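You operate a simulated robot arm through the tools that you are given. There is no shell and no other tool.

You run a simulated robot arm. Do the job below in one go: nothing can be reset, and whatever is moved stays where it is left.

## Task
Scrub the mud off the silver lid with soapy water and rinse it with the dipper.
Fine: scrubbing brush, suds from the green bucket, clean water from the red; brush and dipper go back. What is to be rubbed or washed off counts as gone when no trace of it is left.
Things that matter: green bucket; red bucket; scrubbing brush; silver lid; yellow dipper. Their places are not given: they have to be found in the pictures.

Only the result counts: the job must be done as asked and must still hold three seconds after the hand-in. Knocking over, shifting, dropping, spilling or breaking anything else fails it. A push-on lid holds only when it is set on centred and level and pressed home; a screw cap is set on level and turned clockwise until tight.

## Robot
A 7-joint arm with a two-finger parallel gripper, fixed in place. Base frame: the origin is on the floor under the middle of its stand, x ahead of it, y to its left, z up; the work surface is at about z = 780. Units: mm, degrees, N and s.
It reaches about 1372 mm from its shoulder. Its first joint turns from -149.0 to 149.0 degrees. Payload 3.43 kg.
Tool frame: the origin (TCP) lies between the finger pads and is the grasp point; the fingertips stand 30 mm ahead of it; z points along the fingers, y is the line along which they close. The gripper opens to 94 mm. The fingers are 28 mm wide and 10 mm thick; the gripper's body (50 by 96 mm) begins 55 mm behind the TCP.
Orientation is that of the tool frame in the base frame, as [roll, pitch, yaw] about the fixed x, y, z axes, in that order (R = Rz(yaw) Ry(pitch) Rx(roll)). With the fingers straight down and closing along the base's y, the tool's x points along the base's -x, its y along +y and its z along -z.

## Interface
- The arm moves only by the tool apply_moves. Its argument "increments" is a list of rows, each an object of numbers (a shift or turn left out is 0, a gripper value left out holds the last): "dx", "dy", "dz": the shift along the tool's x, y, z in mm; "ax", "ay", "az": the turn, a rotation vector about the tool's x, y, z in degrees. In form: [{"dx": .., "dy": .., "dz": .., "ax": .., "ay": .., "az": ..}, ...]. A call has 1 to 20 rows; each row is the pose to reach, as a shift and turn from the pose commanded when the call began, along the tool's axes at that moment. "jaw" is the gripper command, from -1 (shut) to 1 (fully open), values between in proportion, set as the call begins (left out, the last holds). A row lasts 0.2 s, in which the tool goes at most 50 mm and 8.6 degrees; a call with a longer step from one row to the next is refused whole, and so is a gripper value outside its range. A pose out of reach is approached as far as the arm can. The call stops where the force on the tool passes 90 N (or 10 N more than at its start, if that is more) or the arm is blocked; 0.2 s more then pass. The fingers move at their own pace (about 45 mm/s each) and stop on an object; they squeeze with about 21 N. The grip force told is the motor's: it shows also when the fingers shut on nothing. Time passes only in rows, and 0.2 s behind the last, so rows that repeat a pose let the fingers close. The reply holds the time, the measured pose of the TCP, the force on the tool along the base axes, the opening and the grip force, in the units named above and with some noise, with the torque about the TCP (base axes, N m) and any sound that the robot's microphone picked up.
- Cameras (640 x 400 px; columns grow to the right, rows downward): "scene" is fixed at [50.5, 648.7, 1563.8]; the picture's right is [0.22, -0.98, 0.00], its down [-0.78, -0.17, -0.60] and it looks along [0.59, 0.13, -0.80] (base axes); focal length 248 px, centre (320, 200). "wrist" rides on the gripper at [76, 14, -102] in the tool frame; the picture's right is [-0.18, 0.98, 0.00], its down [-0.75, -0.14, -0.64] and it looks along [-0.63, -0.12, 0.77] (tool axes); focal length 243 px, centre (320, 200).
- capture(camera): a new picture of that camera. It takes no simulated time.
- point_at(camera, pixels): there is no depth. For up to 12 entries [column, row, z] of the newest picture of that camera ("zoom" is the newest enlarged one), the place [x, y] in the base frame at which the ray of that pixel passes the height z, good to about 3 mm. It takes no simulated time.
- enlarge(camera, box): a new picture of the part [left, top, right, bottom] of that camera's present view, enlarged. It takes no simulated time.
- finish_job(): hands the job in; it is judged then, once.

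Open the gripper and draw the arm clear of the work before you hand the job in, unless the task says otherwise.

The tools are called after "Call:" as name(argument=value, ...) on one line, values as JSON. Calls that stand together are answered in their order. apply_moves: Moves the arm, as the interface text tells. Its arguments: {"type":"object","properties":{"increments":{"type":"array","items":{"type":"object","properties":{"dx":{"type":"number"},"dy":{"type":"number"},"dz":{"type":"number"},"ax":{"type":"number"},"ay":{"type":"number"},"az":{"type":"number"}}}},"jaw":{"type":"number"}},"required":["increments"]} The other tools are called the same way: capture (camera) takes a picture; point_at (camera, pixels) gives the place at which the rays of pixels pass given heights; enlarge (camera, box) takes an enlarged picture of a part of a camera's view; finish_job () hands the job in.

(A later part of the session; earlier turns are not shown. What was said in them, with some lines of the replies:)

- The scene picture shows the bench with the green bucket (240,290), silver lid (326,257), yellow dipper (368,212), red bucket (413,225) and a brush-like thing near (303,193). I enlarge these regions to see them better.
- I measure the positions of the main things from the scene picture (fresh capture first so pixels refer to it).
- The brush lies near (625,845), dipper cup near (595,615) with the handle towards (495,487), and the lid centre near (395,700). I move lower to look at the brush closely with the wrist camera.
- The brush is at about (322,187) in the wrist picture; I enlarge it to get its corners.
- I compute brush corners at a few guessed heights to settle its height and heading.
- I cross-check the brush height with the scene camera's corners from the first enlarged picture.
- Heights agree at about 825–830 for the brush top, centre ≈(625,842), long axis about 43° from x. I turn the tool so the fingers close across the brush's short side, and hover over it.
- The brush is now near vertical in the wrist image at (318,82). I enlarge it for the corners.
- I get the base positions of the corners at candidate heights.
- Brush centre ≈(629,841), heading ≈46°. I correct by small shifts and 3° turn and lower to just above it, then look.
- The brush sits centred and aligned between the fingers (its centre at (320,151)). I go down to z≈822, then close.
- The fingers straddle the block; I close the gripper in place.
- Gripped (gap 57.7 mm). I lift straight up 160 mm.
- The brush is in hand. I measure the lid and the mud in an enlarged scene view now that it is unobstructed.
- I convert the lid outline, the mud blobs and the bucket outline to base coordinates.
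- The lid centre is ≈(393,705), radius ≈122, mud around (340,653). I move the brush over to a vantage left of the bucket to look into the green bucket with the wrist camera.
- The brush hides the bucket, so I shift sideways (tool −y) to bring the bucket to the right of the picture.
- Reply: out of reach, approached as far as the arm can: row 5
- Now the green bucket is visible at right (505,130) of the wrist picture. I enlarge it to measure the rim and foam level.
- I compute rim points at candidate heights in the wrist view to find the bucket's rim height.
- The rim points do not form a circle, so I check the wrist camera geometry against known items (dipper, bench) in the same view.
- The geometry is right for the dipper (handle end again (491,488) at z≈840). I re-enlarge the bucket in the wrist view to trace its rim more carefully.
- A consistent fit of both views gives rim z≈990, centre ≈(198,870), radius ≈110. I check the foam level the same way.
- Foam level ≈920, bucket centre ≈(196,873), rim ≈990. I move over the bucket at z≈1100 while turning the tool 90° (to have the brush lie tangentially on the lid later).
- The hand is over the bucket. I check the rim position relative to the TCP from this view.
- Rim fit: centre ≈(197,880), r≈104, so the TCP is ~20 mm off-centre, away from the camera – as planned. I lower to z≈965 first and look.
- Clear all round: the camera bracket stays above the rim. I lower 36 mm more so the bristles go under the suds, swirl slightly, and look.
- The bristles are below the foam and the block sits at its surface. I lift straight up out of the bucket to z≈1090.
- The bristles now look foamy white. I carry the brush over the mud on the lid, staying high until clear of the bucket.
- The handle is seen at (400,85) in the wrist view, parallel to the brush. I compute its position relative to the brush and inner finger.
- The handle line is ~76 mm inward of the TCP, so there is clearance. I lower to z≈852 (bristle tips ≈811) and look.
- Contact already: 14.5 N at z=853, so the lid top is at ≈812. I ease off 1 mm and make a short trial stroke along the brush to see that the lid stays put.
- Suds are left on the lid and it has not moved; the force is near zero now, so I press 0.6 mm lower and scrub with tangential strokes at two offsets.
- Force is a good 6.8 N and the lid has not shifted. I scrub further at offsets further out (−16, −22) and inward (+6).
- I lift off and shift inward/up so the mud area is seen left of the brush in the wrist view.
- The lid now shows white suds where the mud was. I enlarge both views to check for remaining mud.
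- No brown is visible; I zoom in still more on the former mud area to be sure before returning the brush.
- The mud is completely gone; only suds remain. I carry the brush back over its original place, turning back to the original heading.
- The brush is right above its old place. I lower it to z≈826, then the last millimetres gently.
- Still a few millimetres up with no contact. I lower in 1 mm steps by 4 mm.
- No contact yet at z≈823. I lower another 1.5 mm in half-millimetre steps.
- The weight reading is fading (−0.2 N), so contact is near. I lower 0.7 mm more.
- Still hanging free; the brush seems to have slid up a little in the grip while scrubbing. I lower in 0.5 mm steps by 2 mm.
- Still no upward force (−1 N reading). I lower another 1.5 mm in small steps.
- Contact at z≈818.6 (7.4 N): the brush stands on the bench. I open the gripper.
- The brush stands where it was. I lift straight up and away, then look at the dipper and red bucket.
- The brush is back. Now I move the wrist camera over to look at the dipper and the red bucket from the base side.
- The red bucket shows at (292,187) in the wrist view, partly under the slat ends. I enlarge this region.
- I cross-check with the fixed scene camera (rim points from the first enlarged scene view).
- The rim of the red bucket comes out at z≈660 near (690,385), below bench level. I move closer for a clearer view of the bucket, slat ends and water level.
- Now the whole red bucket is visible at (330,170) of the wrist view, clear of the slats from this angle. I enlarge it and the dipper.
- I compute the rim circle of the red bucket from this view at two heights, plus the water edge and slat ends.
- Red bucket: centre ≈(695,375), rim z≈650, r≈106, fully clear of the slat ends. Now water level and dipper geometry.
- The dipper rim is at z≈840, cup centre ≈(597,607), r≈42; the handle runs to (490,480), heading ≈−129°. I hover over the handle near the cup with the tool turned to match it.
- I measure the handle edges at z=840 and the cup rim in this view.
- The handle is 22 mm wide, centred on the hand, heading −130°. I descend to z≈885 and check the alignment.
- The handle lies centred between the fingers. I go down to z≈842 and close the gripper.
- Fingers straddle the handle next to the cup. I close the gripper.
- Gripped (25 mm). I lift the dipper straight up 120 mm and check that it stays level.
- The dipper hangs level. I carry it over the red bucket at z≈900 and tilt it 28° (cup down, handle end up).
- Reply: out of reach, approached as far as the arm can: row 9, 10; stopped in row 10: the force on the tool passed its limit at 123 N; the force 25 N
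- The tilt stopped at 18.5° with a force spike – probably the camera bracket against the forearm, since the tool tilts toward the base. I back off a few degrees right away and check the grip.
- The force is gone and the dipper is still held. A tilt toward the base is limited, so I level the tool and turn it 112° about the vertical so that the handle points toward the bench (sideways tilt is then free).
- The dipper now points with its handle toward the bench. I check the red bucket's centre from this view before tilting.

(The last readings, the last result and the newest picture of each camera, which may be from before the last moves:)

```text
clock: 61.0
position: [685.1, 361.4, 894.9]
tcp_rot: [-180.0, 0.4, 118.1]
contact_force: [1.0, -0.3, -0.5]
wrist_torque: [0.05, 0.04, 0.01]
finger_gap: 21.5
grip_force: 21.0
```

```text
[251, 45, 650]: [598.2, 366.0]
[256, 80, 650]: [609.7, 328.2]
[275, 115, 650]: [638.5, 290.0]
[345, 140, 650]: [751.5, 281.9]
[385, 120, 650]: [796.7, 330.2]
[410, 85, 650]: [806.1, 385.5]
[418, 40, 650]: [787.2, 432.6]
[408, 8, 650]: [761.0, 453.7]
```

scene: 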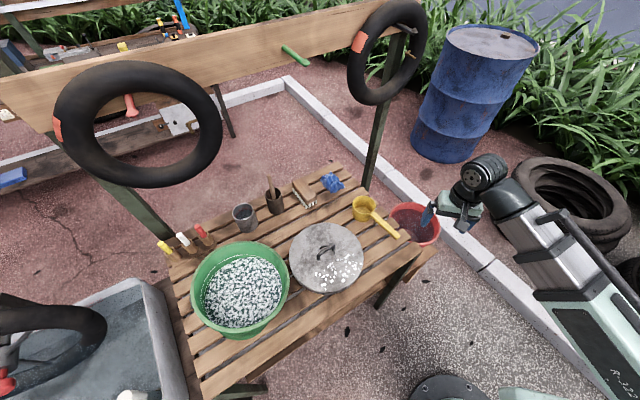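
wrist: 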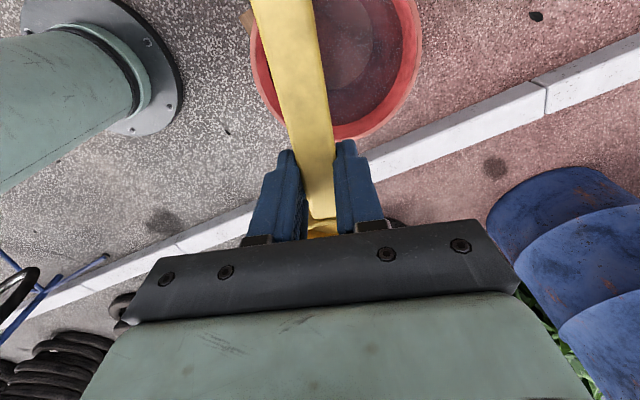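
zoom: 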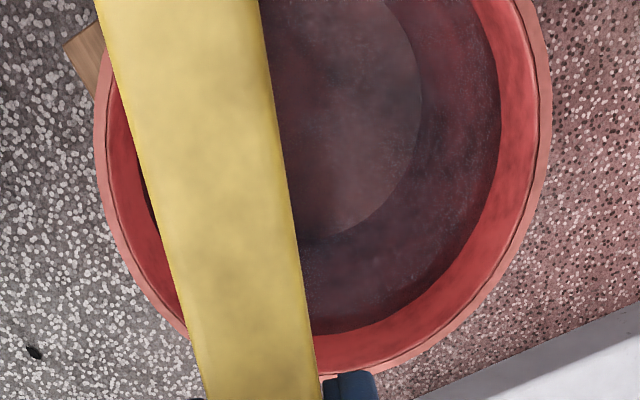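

The rim fit gives centre ≈(699,373), r≈104 at z=650. I shift the TCP accordingly and tilt 28° (handle end up) while still high.

Call:
apply_moves(increments=[{"dx": 13, "dy": 9}, {"dx": 25.6, "dy": 17.8}, {"dx": 25.6, "dy": 17.8, "ay": 7}, {"dx": 25.6, "dy": 17.8, "ay": 14}, {"dx": 25.6, "dy": 17.8, "ay": 14}], jaw=-1)

Call:
apply_moves(increments=[{"ay": 5}, {"ay": 10}, {"ay": 14}, {"ay": 14}], jaw=-1)

Call:
capture(camera="wrist")

Call:
enlarge(camera="scene", box=[340, 110, 480, 270])

```text
clock: 62.2
position: [689.7, 392.8, 895.8]
tcp_rot: [179.9, -13.8, 118.2]
contact_force: [-0.4, 0.4, -1.1]
wrist_torque: [0.0, 0.03, 0.01]
finger_gap: 21.5
grip_force: 20.9
```

```text
clock: 63.2
position: [688.6, 392.4, 895.1]
tcp_rot: [180.0, -27.6, 118.1]
contact_force: [-0.1, -0.2, -0.5]
wrist_torque: [-0.01, -0.02, 0.03]
finger_gap: 21.2
grip_force: 21.0
```

```text
taken
```

wrist: 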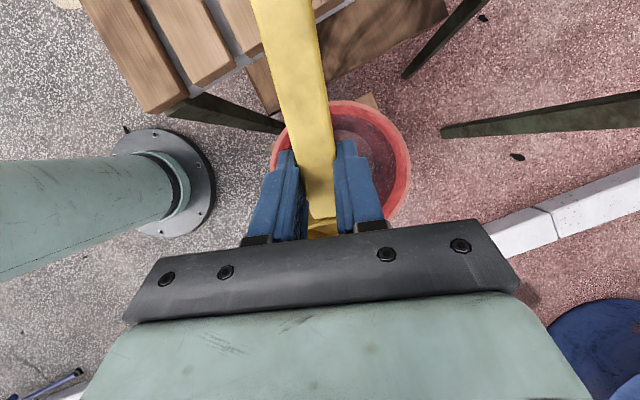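

```text
2.50 times, centred on (410, 190) of scene
```

zoom: 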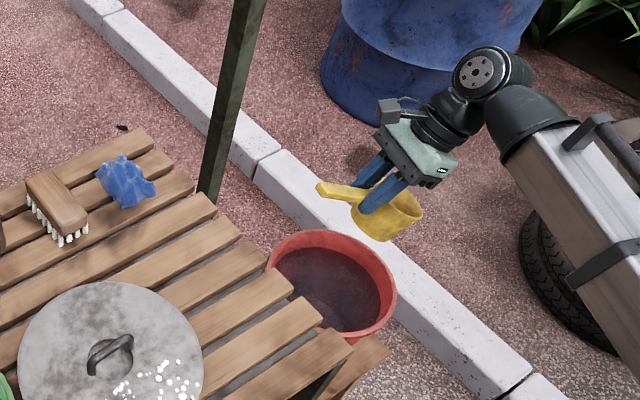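

Tilt 27.6° reached without trouble. I lower vertically by 180 mm toward the bucket and look.

Call:
apply_moves(increments=[{"dx": -21, "dz": 39.8}, {"dx": -41.9, "dz": 79.7}, {"dx": -62.9, "dz": 119.5}, {"dx": -83.9, "dz": 159.3}, {"dx": -83.9, "dz": 159.3}], jaw=-1)

Call:
capture(camera="wrist")

Call:
enlarge(camera="scene", box=[350, 150, 470, 260])

```text
clock: 64.4
position: [688.9, 393.1, 714.8]
tcp_rot: [179.9, -27.6, 118.2]
contact_force: [-0.5, -0.6, -2.1]
wrist_torque: [0.06, 0.01, -0.01]
finger_gap: 21.1
grip_force: 21.2
```

```text
taken
```

wrist: 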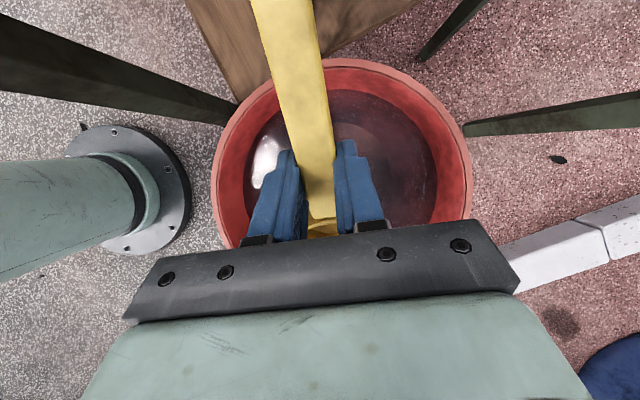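

```text
3.64 times, centred on (410, 205) of scene
```

zoom: 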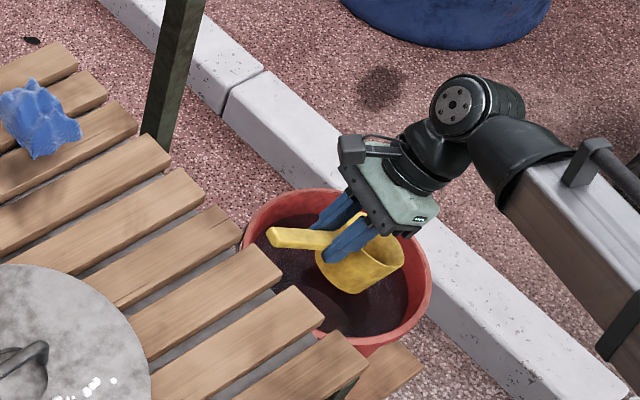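

The cup is above the water, inside the rim's outline. I verify the rim centre again from this closer view.

Call:
point_at(camera="wrist", pixels=[[212, 160, 650], [222, 120, 650], [222, 230, 650], [350, 59, 650], [420, 80, 650], [460, 120, 650], [473, 165, 650], [465, 215, 650]])

```text
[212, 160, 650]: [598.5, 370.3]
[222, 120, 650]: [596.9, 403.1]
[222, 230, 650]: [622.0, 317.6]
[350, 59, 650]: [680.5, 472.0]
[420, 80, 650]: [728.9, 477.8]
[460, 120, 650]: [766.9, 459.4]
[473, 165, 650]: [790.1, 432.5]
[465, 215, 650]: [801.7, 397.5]
```

Centre ≈(701,378). I lower the tilted cup into the water (TCP to z≈633) with a small centring shift.

Call:
apply_moves(increments=[{"dx": -8, "dy": 3.9, "dz": 20}, {"dx": -17, "dy": 3.9, "dz": 38}, {"dx": -26, "dy": 3.9, "dz": 56}, {"dx": -35.6, "dy": 3.9, "dz": 74}, {"dx": -35.6, "dy": 3.9, "dz": 74}, {"dx": -35.6, "dy": 3.9, "dz": 74}], jaw=-1)

Call:
capture(camera="wrist")

Call:
enlarge(camera="scene", box=[360, 170, 470, 260])

```text
clock: 65.8
position: [690.4, 396.1, 632.0]
tcp_rot: [180.0, -27.5, 118.1]
contact_force: [0.3, -0.6, -2.7]
wrist_torque: [0.03, 0.04, 0.0]
finger_gap: 21.2
grip_force: 21.5
```

```text
taken
```

wrist: 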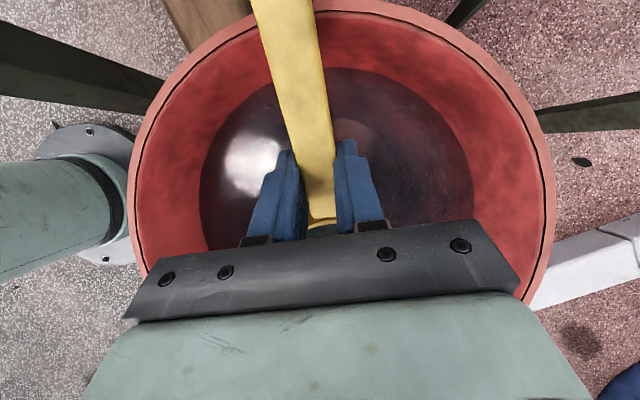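

```text
4.44 times, centred on (415, 215) of scene
```

zoom: 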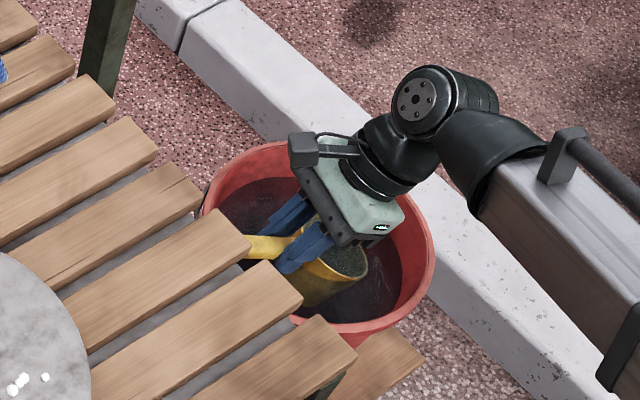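

The cup is in the water and its inside looks filled (dark surface at (345,262)). I lift it slowly, keeping the tilt.

Call:
apply_moves(increments=[{"dx": 5, "dz": -9}, {"dx": 10, "dz": -18}, {"dx": 16, "dz": -30}, {"dx": 23, "dz": -44}, {"dx": 33, "dz": -62}, {"dx": 46.4, "dz": -88.6}, {"dx": 46.4, "dz": -88.6}], jaw=-1)

Call:
enlarge(camera="scene", box=[360, 150, 470, 260])

```text
clock: 67.4
position: [690.5, 397.0, 733.0]
tcp_rot: [-179.9, -27.6, 118.2]
contact_force: [0.7, 0.6, -2.9]
wrist_torque: [0.04, 0.01, -0.03]
finger_gap: 21.3
grip_force: 20.8
```

```text
3.64 times, centred on (415, 205) of scene
```

zoom: 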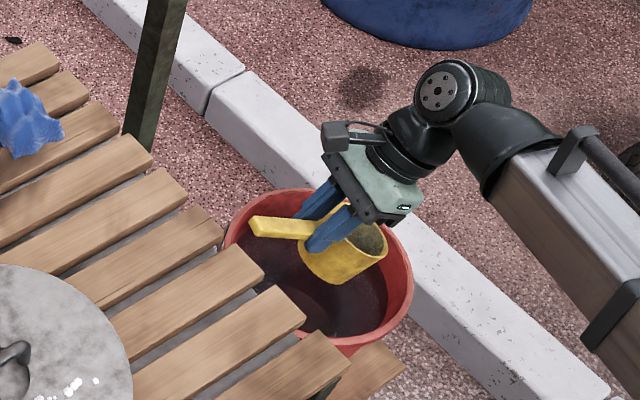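

The cup came up with water in it. I lift on to z≈903 and level it.

Call:
apply_moves(increments=[{"dx": 20, "dz": -38}, {"dx": 40, "dz": -76}, {"dx": 60, "dz": -113}, {"dx": 79, "dz": -150}, {"dx": 79, "dz": -150, "ay": -5}, {"dx": 79, "dz": -150, "ay": -11}, {"dx": 79, "dz": -150, "ay": -17}, {"dx": 79, "dz": -150, "ay": -23}, {"dx": 79, "dz": -150, "ay": -27.6}, {"dx": 79, "dz": -150, "ay": -27.6}], jaw=-1)

Call:
capture(camera="wrist")

Call:
enlarge(camera="scene", box=[370, 110, 480, 220])

```text
clock: 69.6
position: [691.4, 395.2, 900.0]
tcp_rot: [179.9, 0.1, 118.1]
contact_force: [0.6, 0.3, -1.6]
wrist_torque: [0.07, 0.05, 0.02]
finger_gap: 21.4
grip_force: 21.2
```

```text
taken
```

wrist: 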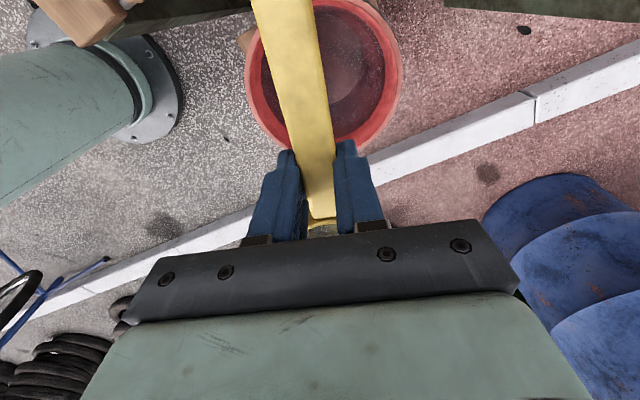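

```text
3.64 times, centred on (425, 165) of scene
```

zoom: 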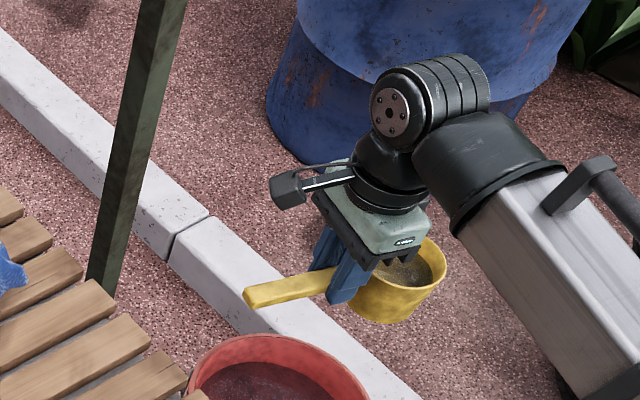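

The level cup holds water. I carry it over the bench to the lid, turning to yaw 180 so the handle points to −x, arriving with the cup near the right end of the suds.

Call:
apply_moves(increments=[{"dx": 10, "dy": -5, "dz": -15, "az": -2}, {"dx": 32, "dy": -16, "dz": -30, "az": -6}, {"dx": 60, "dy": -30, "dz": -45, "az": -11}, {"dx": 90, "dy": -45, "dz": -45, "az": -16}, {"dx": 120, "dy": -60, "dz": -45, "az": -21}, {"dx": 150, "dy": -76, "dz": -45, "az": -26}, {"dx": 180, "dy": -91, "dz": -45, "az": -31}, {"dx": 210, "dy": -106, "dz": -45, "az": -36}, {"dx": 240, "dy": -121, "dz": -45, "az": -41}, {"dx": 270, "dy": -136, "dz": -45, "az": -46}, {"dx": 300, "dy": -151, "dz": -45, "az": -51}, {"dx": 330, "dy": -166, "dz": -45, "az": -56}, {"dx": 358, "dy": -180, "dz": -45, "az": -60}, {"dx": 380, "dy": -192, "dz": -45, "az": -62}, {"dx": 393, "dy": -201.5, "dz": -45, "az": -62}, {"dx": 393, "dy": -201.5, "dz": -45, "az": -62}], jaw=-1)

Call:
capture(camera="wrist")

Call:
enlarge(camera="scene", box=[250, 170, 410, 300])

```text
clock: 73.0
position: [327.2, 647.4, 947.7]
tcp_rot: [180.0, 0.0, -179.8]
contact_force: [0.0, 0.7, -1.9]
wrist_torque: [0.01, 0.13, -0.01]
finger_gap: 21.0
grip_force: 21.1
```

```text
taken
```

wrist: 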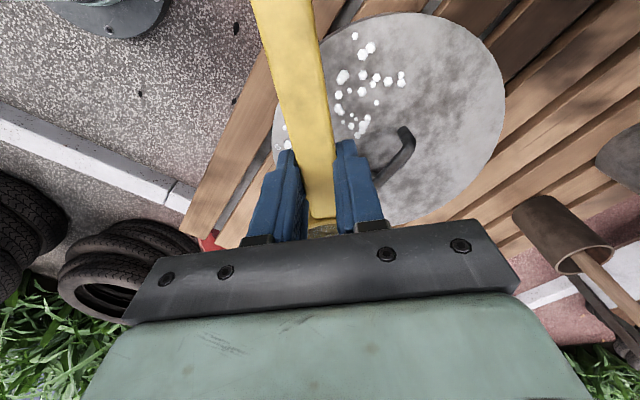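

```text
3.08 times, centred on (330, 235) of scene
```

zoom: 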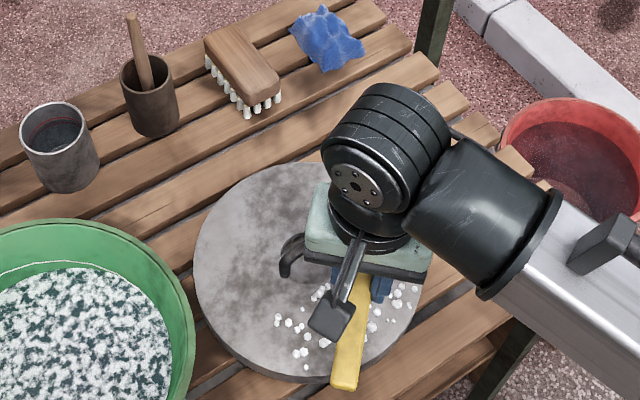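

The cup is over the right end of the suds (cup centre ≈(397,643)). I start pouring by rolling about the handle axis while moving along the suds; first part up to 54°.

Call:
apply_moves(increments=[{"ax": -8}, {"ax": -16}, {"ax": -24}, {"dx": 0, "dy": 0.4, "ax": -30}, {"dx": 8, "dy": 5, "ax": -36}, {"dx": 16, "dy": 9, "ax": -42}, {"dx": 24, "dy": 13, "ax": -48}, {"dx": 32, "dy": 16.4, "ax": -54}], jaw=-1)

Call:
enlarge(camera="scene", box=[270, 190, 390, 300])

Call:
capture(camera="wrist")

```text
clock: 74.8
position: [295.6, 662.9, 947.4]
tcp_rot: [125.8, 0.0, -179.9]
contact_force: [-0.5, -0.3, -1.6]
wrist_torque: [-0.08, 0.08, -0.03]
finger_gap: 21.3
grip_force: 21.1
```

```text
3.64 times, centred on (330, 245) of scene
```

zoom: 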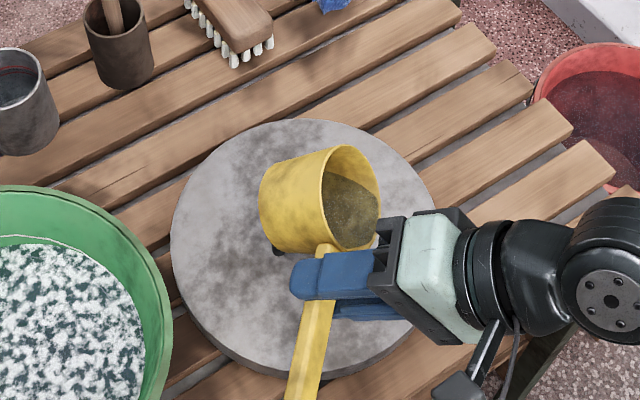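

```text
taken
```

wrist: 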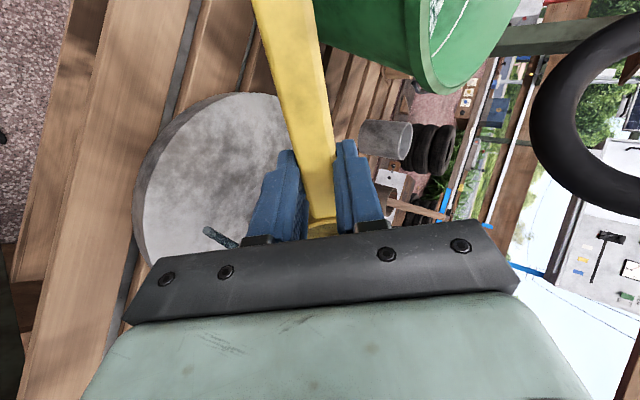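

The suds seem to be vanishing already; water is still in the cup. I look closer at the lid before continuing.

Call:
enlarge(camera="scene", box=[290, 240, 370, 300])

Call:
enlarge(camera="wrist", box=[120, 80, 300, 270])

```text
6.67 times, centred on (330, 270) of scene
```

zoom: 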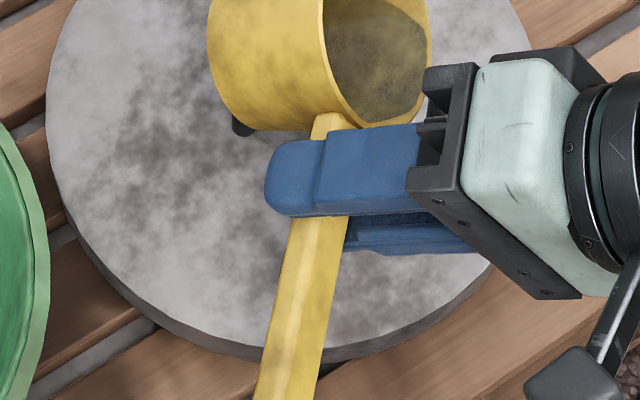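

```text
2.11 times, centred on (210, 175) of wrist
```

zoom: 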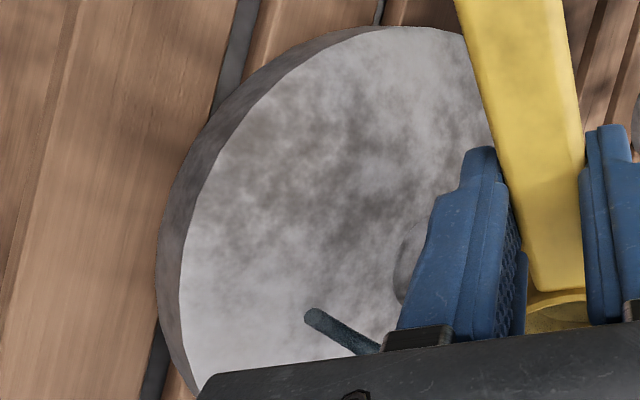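

The visible lid area is already clean. I continue the pour along the rest of the path to finish rinsing and empty the cup.

Call:
apply_moves(increments=[{"dx": 8, "dy": 1.9, "dz": 2.6, "ax": -6}, {"dx": 16.5, "dy": 3.6, "dz": 5, "ax": -12}, {"dx": 24.6, "dy": 5.3, "dz": 7.3, "ax": -18}, {"dx": 32.7, "dy": 6.8, "dz": 9.4, "ax": -24}, {"dx": 40.7, "dy": 8.4, "dz": 11.6, "ax": -30}, {"dx": 48.8, "dy": 9.9, "dz": 13.6, "ax": -36}, {"dx": 57, "dy": 11.3, "dz": 15.5, "ax": -42}, {"dx": 65, "dy": 13.7, "dz": 18.8, "ax": -48}, {"dx": 65, "dy": 13.7, "dz": 18.8, "ax": -52}, {"dx": 65, "dy": 13.7, "dz": 18.8, "ax": -52}], jaw=-1)

Call:
enlarge(camera="scene", box=[270, 190, 390, 300])

Call:
capture(camera="wrist")

```text
clock: 77.0
position: [231.1, 686.6, 947.2]
tcp_rot: [74.1, 0.0, -179.8]
contact_force: [-0.4, 0.3, -1.3]
wrist_torque: [-0.04, 0.06, -0.04]
finger_gap: 21.5
grip_force: 21.4
```

```text
3.64 times, centred on (330, 245) of scene
```

zoom: 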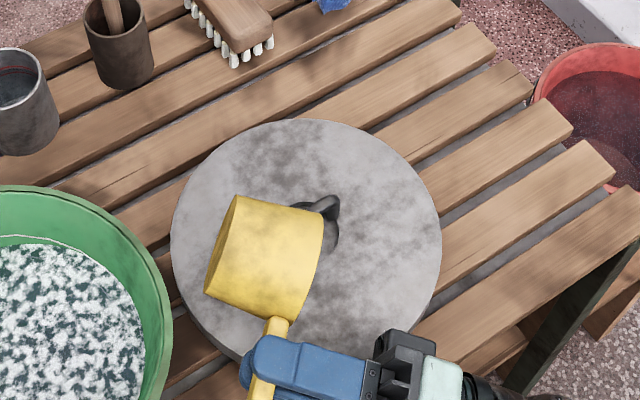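

```text
taken
```

wrist: 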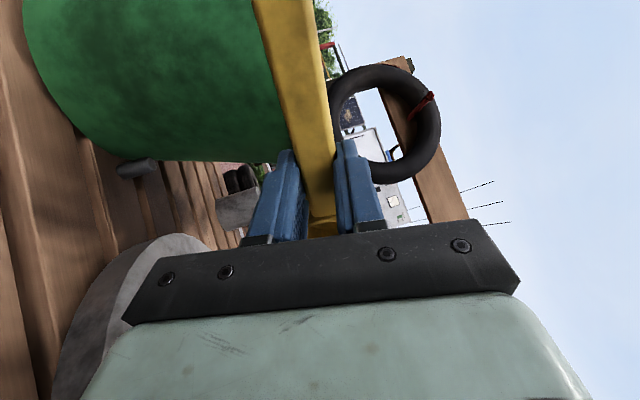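

The lid looks clean all over. I roll the empty dipper back to level while moving away from the bucket and up a little.

Call:
apply_moves(increments=[{"dx": -5, "dy": 4, "dz": 1, "ax": 8}, {"dx": -10, "dy": 8, "dz": 2, "ax": 16}, {"dx": -16, "dy": 12, "dz": 3, "ax": 24}, {"dx": -22, "dy": 16, "dz": 4, "ax": 32}, {"dx": -28, "dy": 19, "dz": 5.5, "ax": 40}, {"dx": -34, "dy": 24, "dz": 7, "ax": 48}, {"dx": -40, "dy": 29, "dz": 8, "ax": 56}, {"dx": -46, "dy": 34, "dz": 9.6, "ax": 64}, {"dx": -52, "dy": 38, "dz": 11, "ax": 72}, {"dx": -58, "dy": 38, "dz": 11, "ax": 80}, {"dx": -64, "dy": 38, "dz": 11, "ax": 88}, {"dx": -70, "dy": 38, "dz": 11, "ax": 96}, {"dx": -76, "dy": 38, "dz": 11, "ax": 104}, {"dx": -80, "dy": 38, "dz": 11, "ax": 105.9}, {"dx": -80, "dy": 38, "dz": 11, "ax": 105.9}], jaw=-1)

Call:
capture(camera="wrist")

Call:
enlarge(camera="scene", box=[270, 190, 390, 300])

```text
clock: 80.2
position: [311.1, 686.9, 986.7]
tcp_rot: [179.9, 0.0, -179.8]
contact_force: [-0.5, -0.2, -1.1]
wrist_torque: [0.0, 0.04, -0.03]
finger_gap: 21.4
grip_force: 20.3
```

```text
taken
```

wrist: 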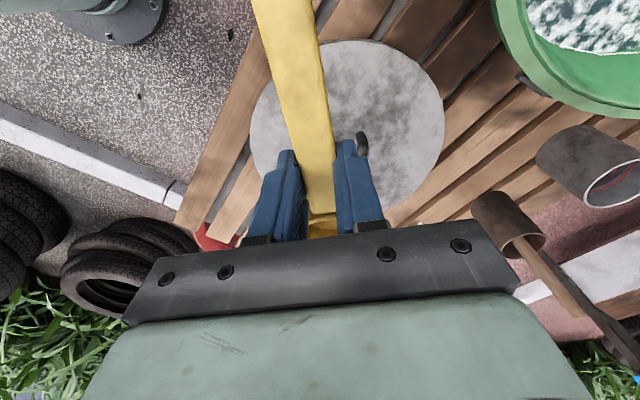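

```text
3.64 times, centred on (330, 245) of scene
```

zoom: 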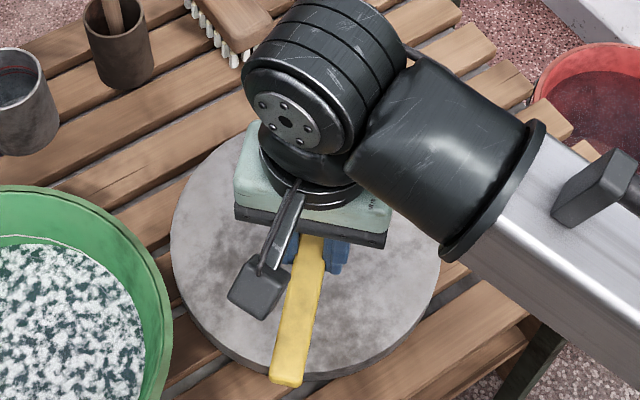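

The lid looks clean. I carry the empty dipper back above its own place, turning to its original heading.

Call:
apply_moves(increments=[{"dx": -24, "dy": -13, "az": -5}, {"dx": -48, "dy": -27, "az": -10}, {"dx": -72, "dy": -40, "az": -15}, {"dx": -96, "dy": -53, "az": -20}, {"dx": -120, "dy": -66, "az": -25}, {"dx": -144, "dy": -80, "az": -30}, {"dx": -168, "dy": -93, "az": -35}, {"dx": -192, "dy": -106, "az": -40}, {"dx": -216, "dy": -120, "dz": 6, "az": -45}, {"dx": -238, "dy": -133, "dz": 12, "az": -50}, {"dx": -238, "dy": -133, "dz": 12, "az": -50}], jaw=-1)

Call:
capture(camera="wrist")

Call:
enlarge(camera="scene", box=[285, 215, 370, 300])

Call:
enlarge(camera="scene", box=[330, 140, 450, 250])

```text
clock: 82.6
position: [549.2, 554.6, 974.2]
tcp_rot: [-180.0, 0.3, -129.7]
contact_force: [-0.2, -1.2, -1.8]
wrist_torque: [-0.04, 0.01, -0.03]
finger_gap: 21.2
grip_force: 20.9
```

```text
taken
```

wrist: 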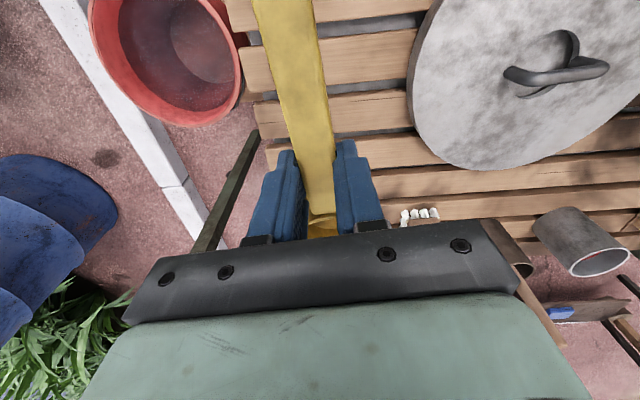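

```text
4.71 times, centred on (328, 258) of scene
```

zoom: 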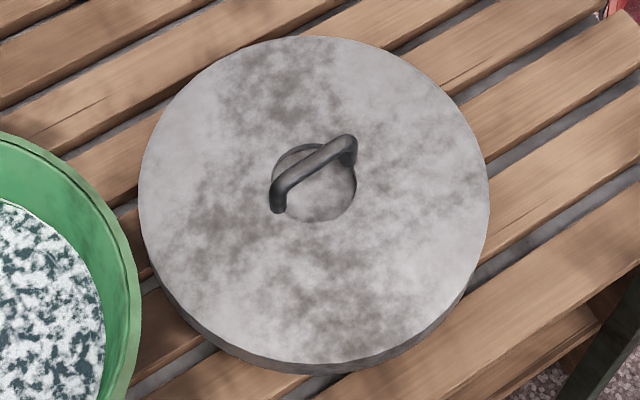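

```text
3.64 times, centred on (390, 195) of scene
```

zoom: 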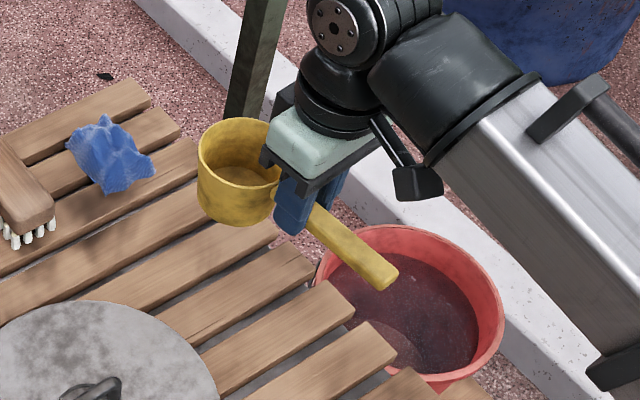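

The lid shows neither mud nor suds. I zoom in tightly to make sure no trace is left, before putting the dipper down.

Call:
enlarge(camera="scene", box=[312, 252, 364, 294])

Call:
enlarge(camera="wrist", box=[400, 0, 640, 170])

Call:
enlarge(camera="wrist", box=[230, 0, 420, 245])

```text
9.52 times, centred on (338, 273) of scene
```

zoom: 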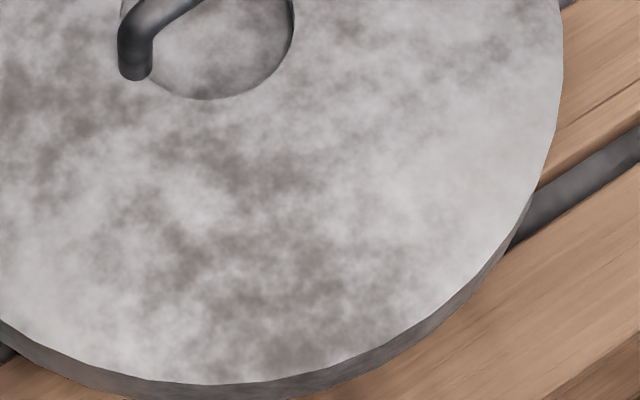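

```text
2.35 times, centred on (520, 85) of wrist
```

zoom: 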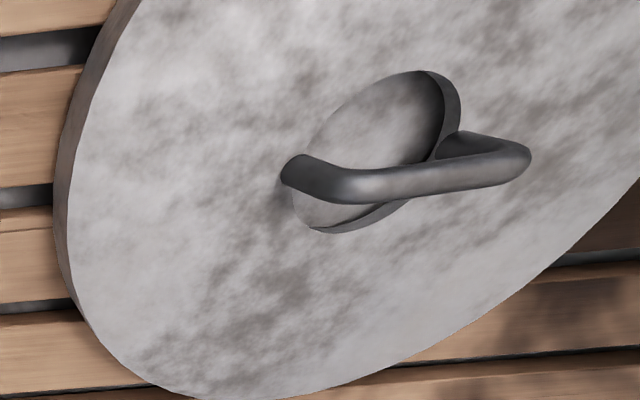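

```text
1.63 times, centred on (325, 122) of wrist
```

zoom: 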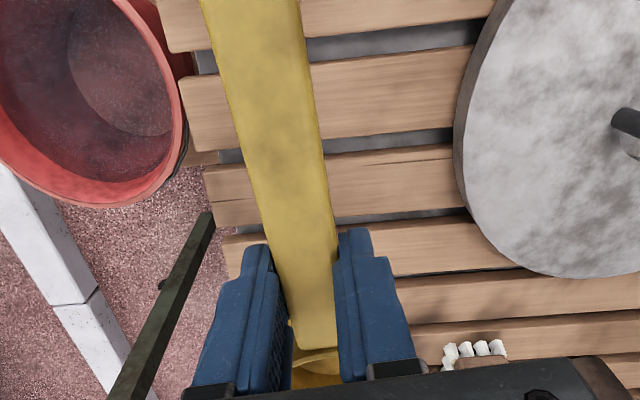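

The lid is spotless. Now I lower the dipper to just above its place (z≈856), correcting 2° of handle yaw.

Call:
apply_moves(increments=[{"dz": 40, "az": -2}, {"dz": 80, "az": -2}, {"dz": 105, "az": -2}, {"dz": 117, "az": -2}, {"dz": 117, "az": -2}], jaw=-1)

Call:
enlarge(camera="scene", box=[330, 160, 430, 260])

Call:
capture(camera="wrist")

```text
clock: 83.8
position: [550.5, 555.1, 858.0]
tcp_rot: [180.0, 0.1, -127.9]
contact_force: [0.5, -0.4, -1.7]
wrist_torque: [-0.03, 0.02, 0.02]
finger_gap: 21.0
grip_force: 21.0
```

```text
4.00 times, centred on (380, 210) of scene
```

zoom: 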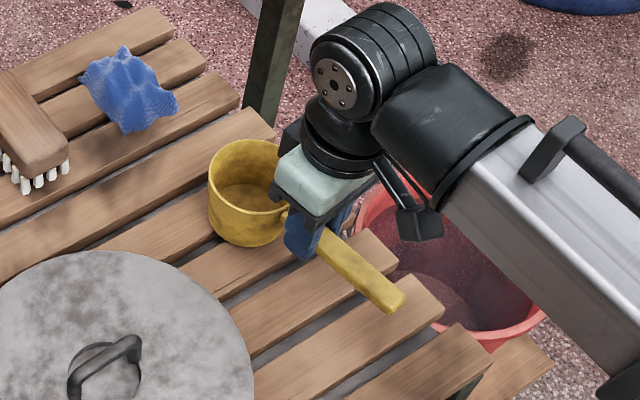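

```text
taken
```

wrist: 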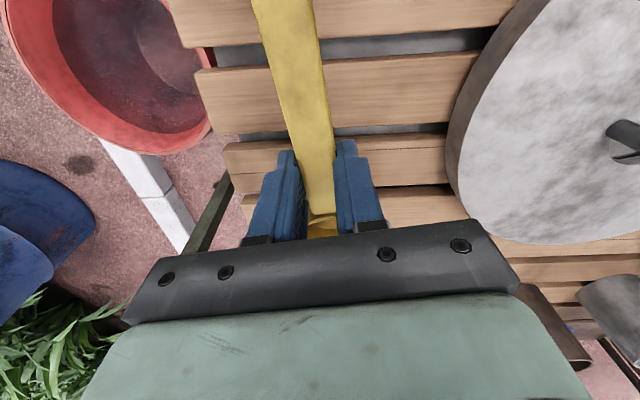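

The cup is a little above the bench. I lower 7 mm in small steps and watch the force.

Call:
apply_moves(increments=[{"dz": 2}, {"dz": 4}, {"dz": 6}, {"dz": 7}, {"dz": 7}], jaw=-1)

```text
clock: 85.0
position: [549.8, 555.0, 850.7]
tcp_rot: [179.9, 0.1, -127.9]
contact_force: [0.1, 0.6, -0.6]
wrist_torque: [-0.01, 0.02, -0.03]
finger_gap: 21.2
grip_force: 20.6
```

No contact yet at z≈851. I lower 4 mm more.

Call:
apply_moves(increments=[{"dz": 1}, {"dz": 2}, {"dz": 3}, {"dz": 4}, {"dz": 4}], jaw=-1)

```text
clock: 86.2
position: [547.6, 554.8, 847.4]
tcp_rot: [180.0, 0.1, -127.8]
contact_force: [-2.3, -3.8, 14.2]
wrist_torque: [0.14, -0.15, -0.03]
finger_gap: 21.4
grip_force: 21.5
```

Contact at z≈847 (14 N). I check in the picture how the cup sits before releasing.

Call:
enlarge(camera="scene", box=[340, 180, 420, 245])

Call:
enlarge(camera="wrist", box=[220, 60, 420, 250])

```text
6.15 times, centred on (380, 212) of scene
```

zoom: 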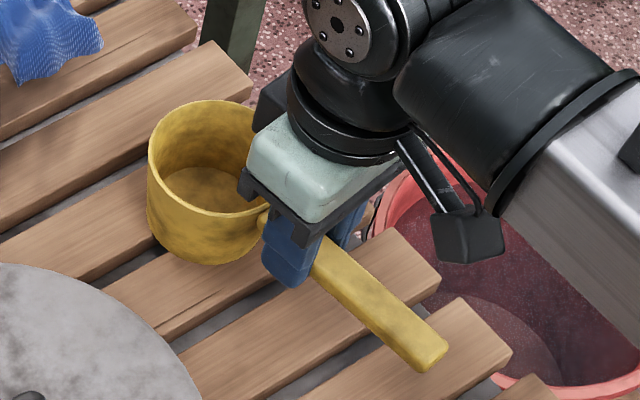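

```text
2.11 times, centred on (320, 155) of wrist
```

zoom: 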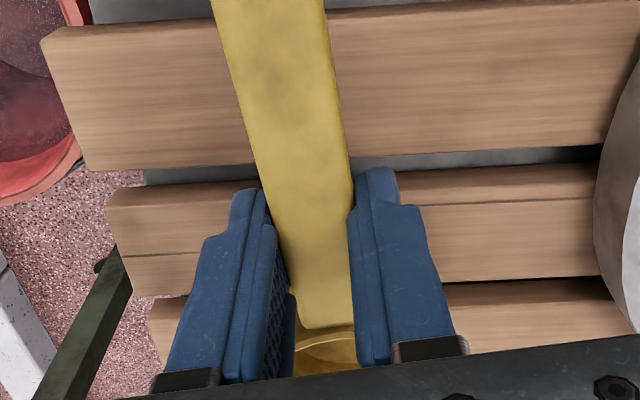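

The cup sits where it was, within a few millimetres, and practically level. I ease off 0.8 mm and open the gripper.

Call:
apply_moves(increments=[{"dz": -0.8}, {"dz": -0.8}], jaw=-1)

Call:
apply_moves(increments=[{"dz": 0}, {"dz": 0}, {"dz": 0}, {"dz": 0}, {"dz": 0}, {"dz": 0}, {"dz": 0}], jaw=1)

Call:
capture(camera="wrist")

Call:
enlarge(camera="scene", box=[340, 180, 420, 245])

```text
clock: 86.8
position: [548.7, 555.6, 846.6]
tcp_rot: [180.0, 0.1, -127.9]
contact_force: [-1.4, -1.3, 5.1]
wrist_torque: [-0.01, 0.0, 0.0]
finger_gap: 21.6
grip_force: 21.0
```

```text
clock: 88.4
position: [549.3, 554.1, 847.1]
tcp_rot: [179.9, 0.1, -127.9]
contact_force: [0.4, -0.4, -1.1]
wrist_torque: [-0.03, 0.0, 0.01]
finger_gap: 94.2
grip_force: 0.1
```

```text
taken
```

wrist: 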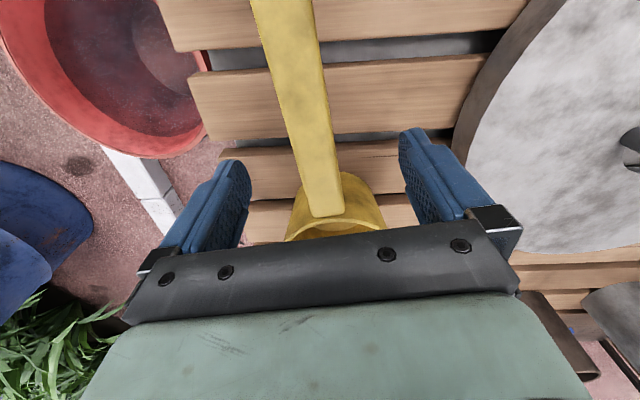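

```text
6.15 times, centred on (380, 212) of scene
```

zoom: 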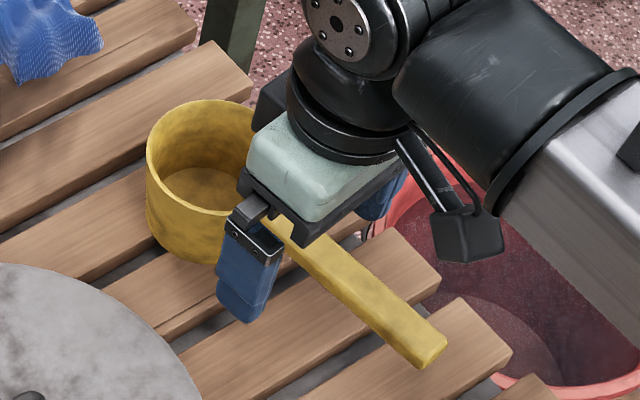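

The dipper stands freely on its place. I lift straight up out of the way.

Call:
apply_moves(increments=[{"dz": -20}, {"dz": -50}, {"dz": -90}, {"dz": -130}, {"dz": -170}], jaw=1)

Call:
capture(camera="scene")

Call:
capture(camera="wrist")

```text
clock: 89.6
position: [547.5, 555.2, 1017.8]
tcp_rot: [-180.0, 0.0, -127.7]
contact_force: [-0.3, 1.1, 0.5]
wrist_torque: [0.0, 0.04, 0.04]
finger_gap: 93.9
grip_force: 0.0
```

```text
taken
```

scene: 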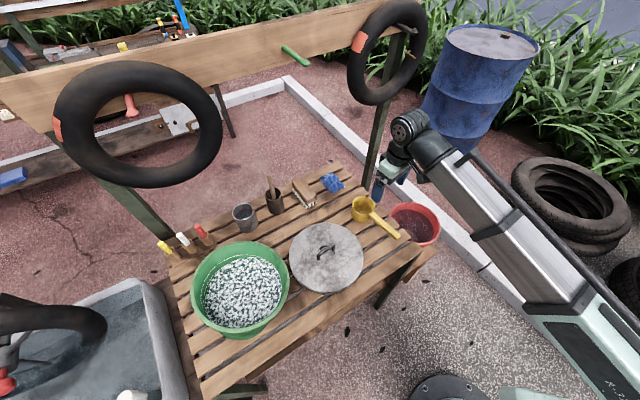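

```text
taken
```

wrist: 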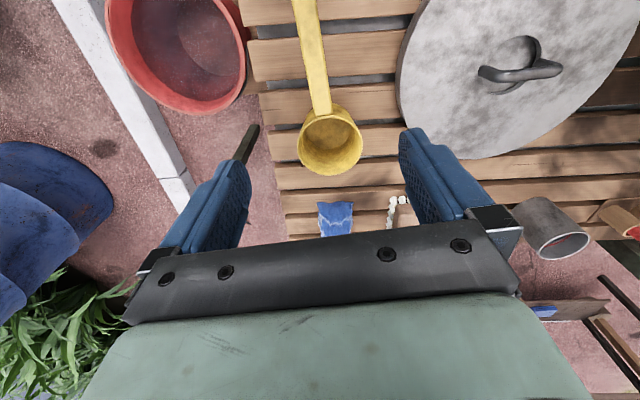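

I compare the whole bench with the first enlarged view, and look at the lid once more.

Call:
enlarge(camera="scene", box=[220, 160, 460, 310])

Call:
enlarge(camera="scene", box=[285, 215, 370, 300])

Call:
enlarge(camera="wrist", box=[390, 0, 640, 165])

```text
2.67 times, centred on (340, 235) of scene
```

zoom: 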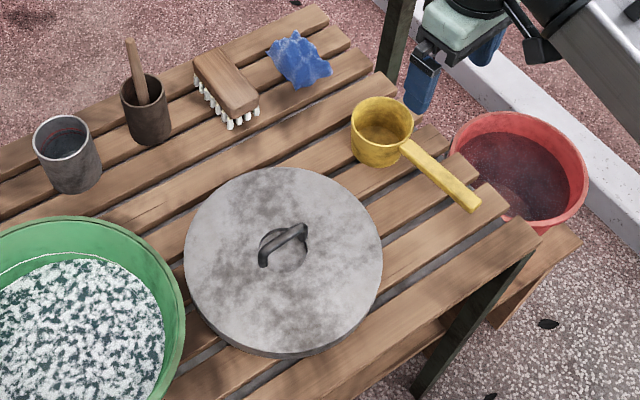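

```text
4.71 times, centred on (328, 258) of scene
```

zoom: 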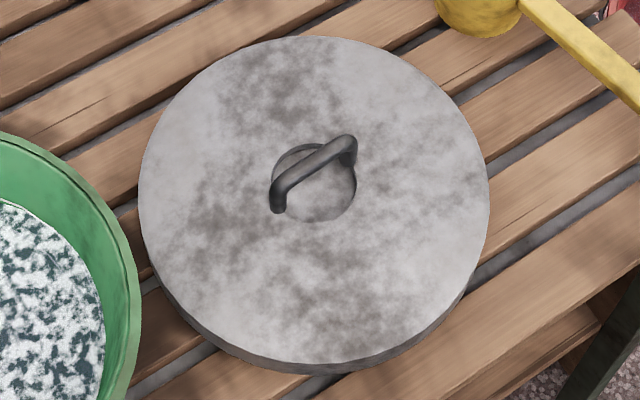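

```text
2.42 times, centred on (515, 82) of wrist
```

zoom: 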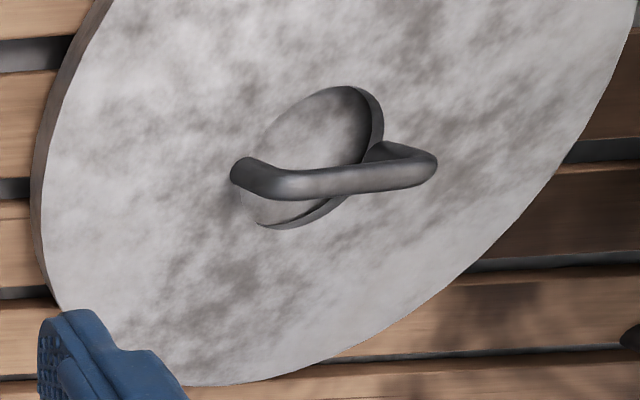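

Everything stands as at the start, and the lid is clean of mud and suds. I draw the arm further up, clear of the work.

Call:
apply_moves(increments=[{"dz": -30}, {"dz": -60}, {"dz": -90}, {"dz": -90}, {"dz": -90}], jaw=1)

Call:
capture(camera="scene")

```text
clock: 90.8
position: [548.2, 555.3, 1107.6]
tcp_rot: [-179.9, 0.0, -127.9]
contact_force: [-0.2, 0.7, 0.0]
wrist_torque: [0.02, 0.01, -0.01]
finger_gap: 93.9
grip_force: 0.0
```

```text
taken
```

scene: 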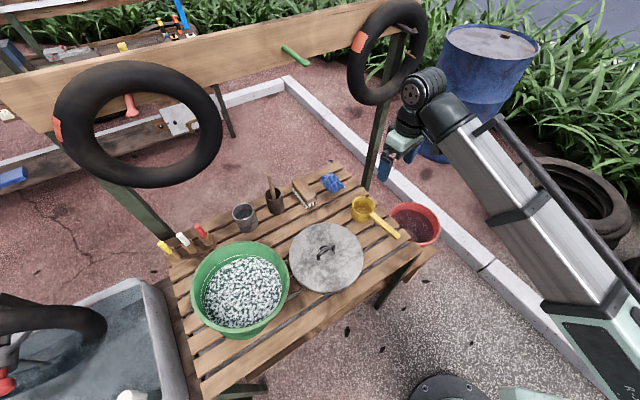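

The lid is clean, brush and dipper are back in place, the gripper is open and the arm is clear. I hand the job in.

Call:
finish_job()

```text
The job is handed in.
```

The silver lid is clean. I scrubbed the mud off with the brush and suds from the green bucket, then rinsed it with one dipper of clean water from the red bucket. In close-up views afterwards there was no mud or suds left on it.

The brush and dipper are back in their places, to within a few millimetres for the dipper. Nothing else on the bench looks moved compared with the first pictures. The gripper is open and the arm is clear.

While I was tilting the empty dipper over the red bucket, the force on the tool briefly reached 123 N and the arm stopped. The likely cause was the wrist camera's mount touching the forearm. The dipper shifted slightly in the grip, but I saw no damage to anything.
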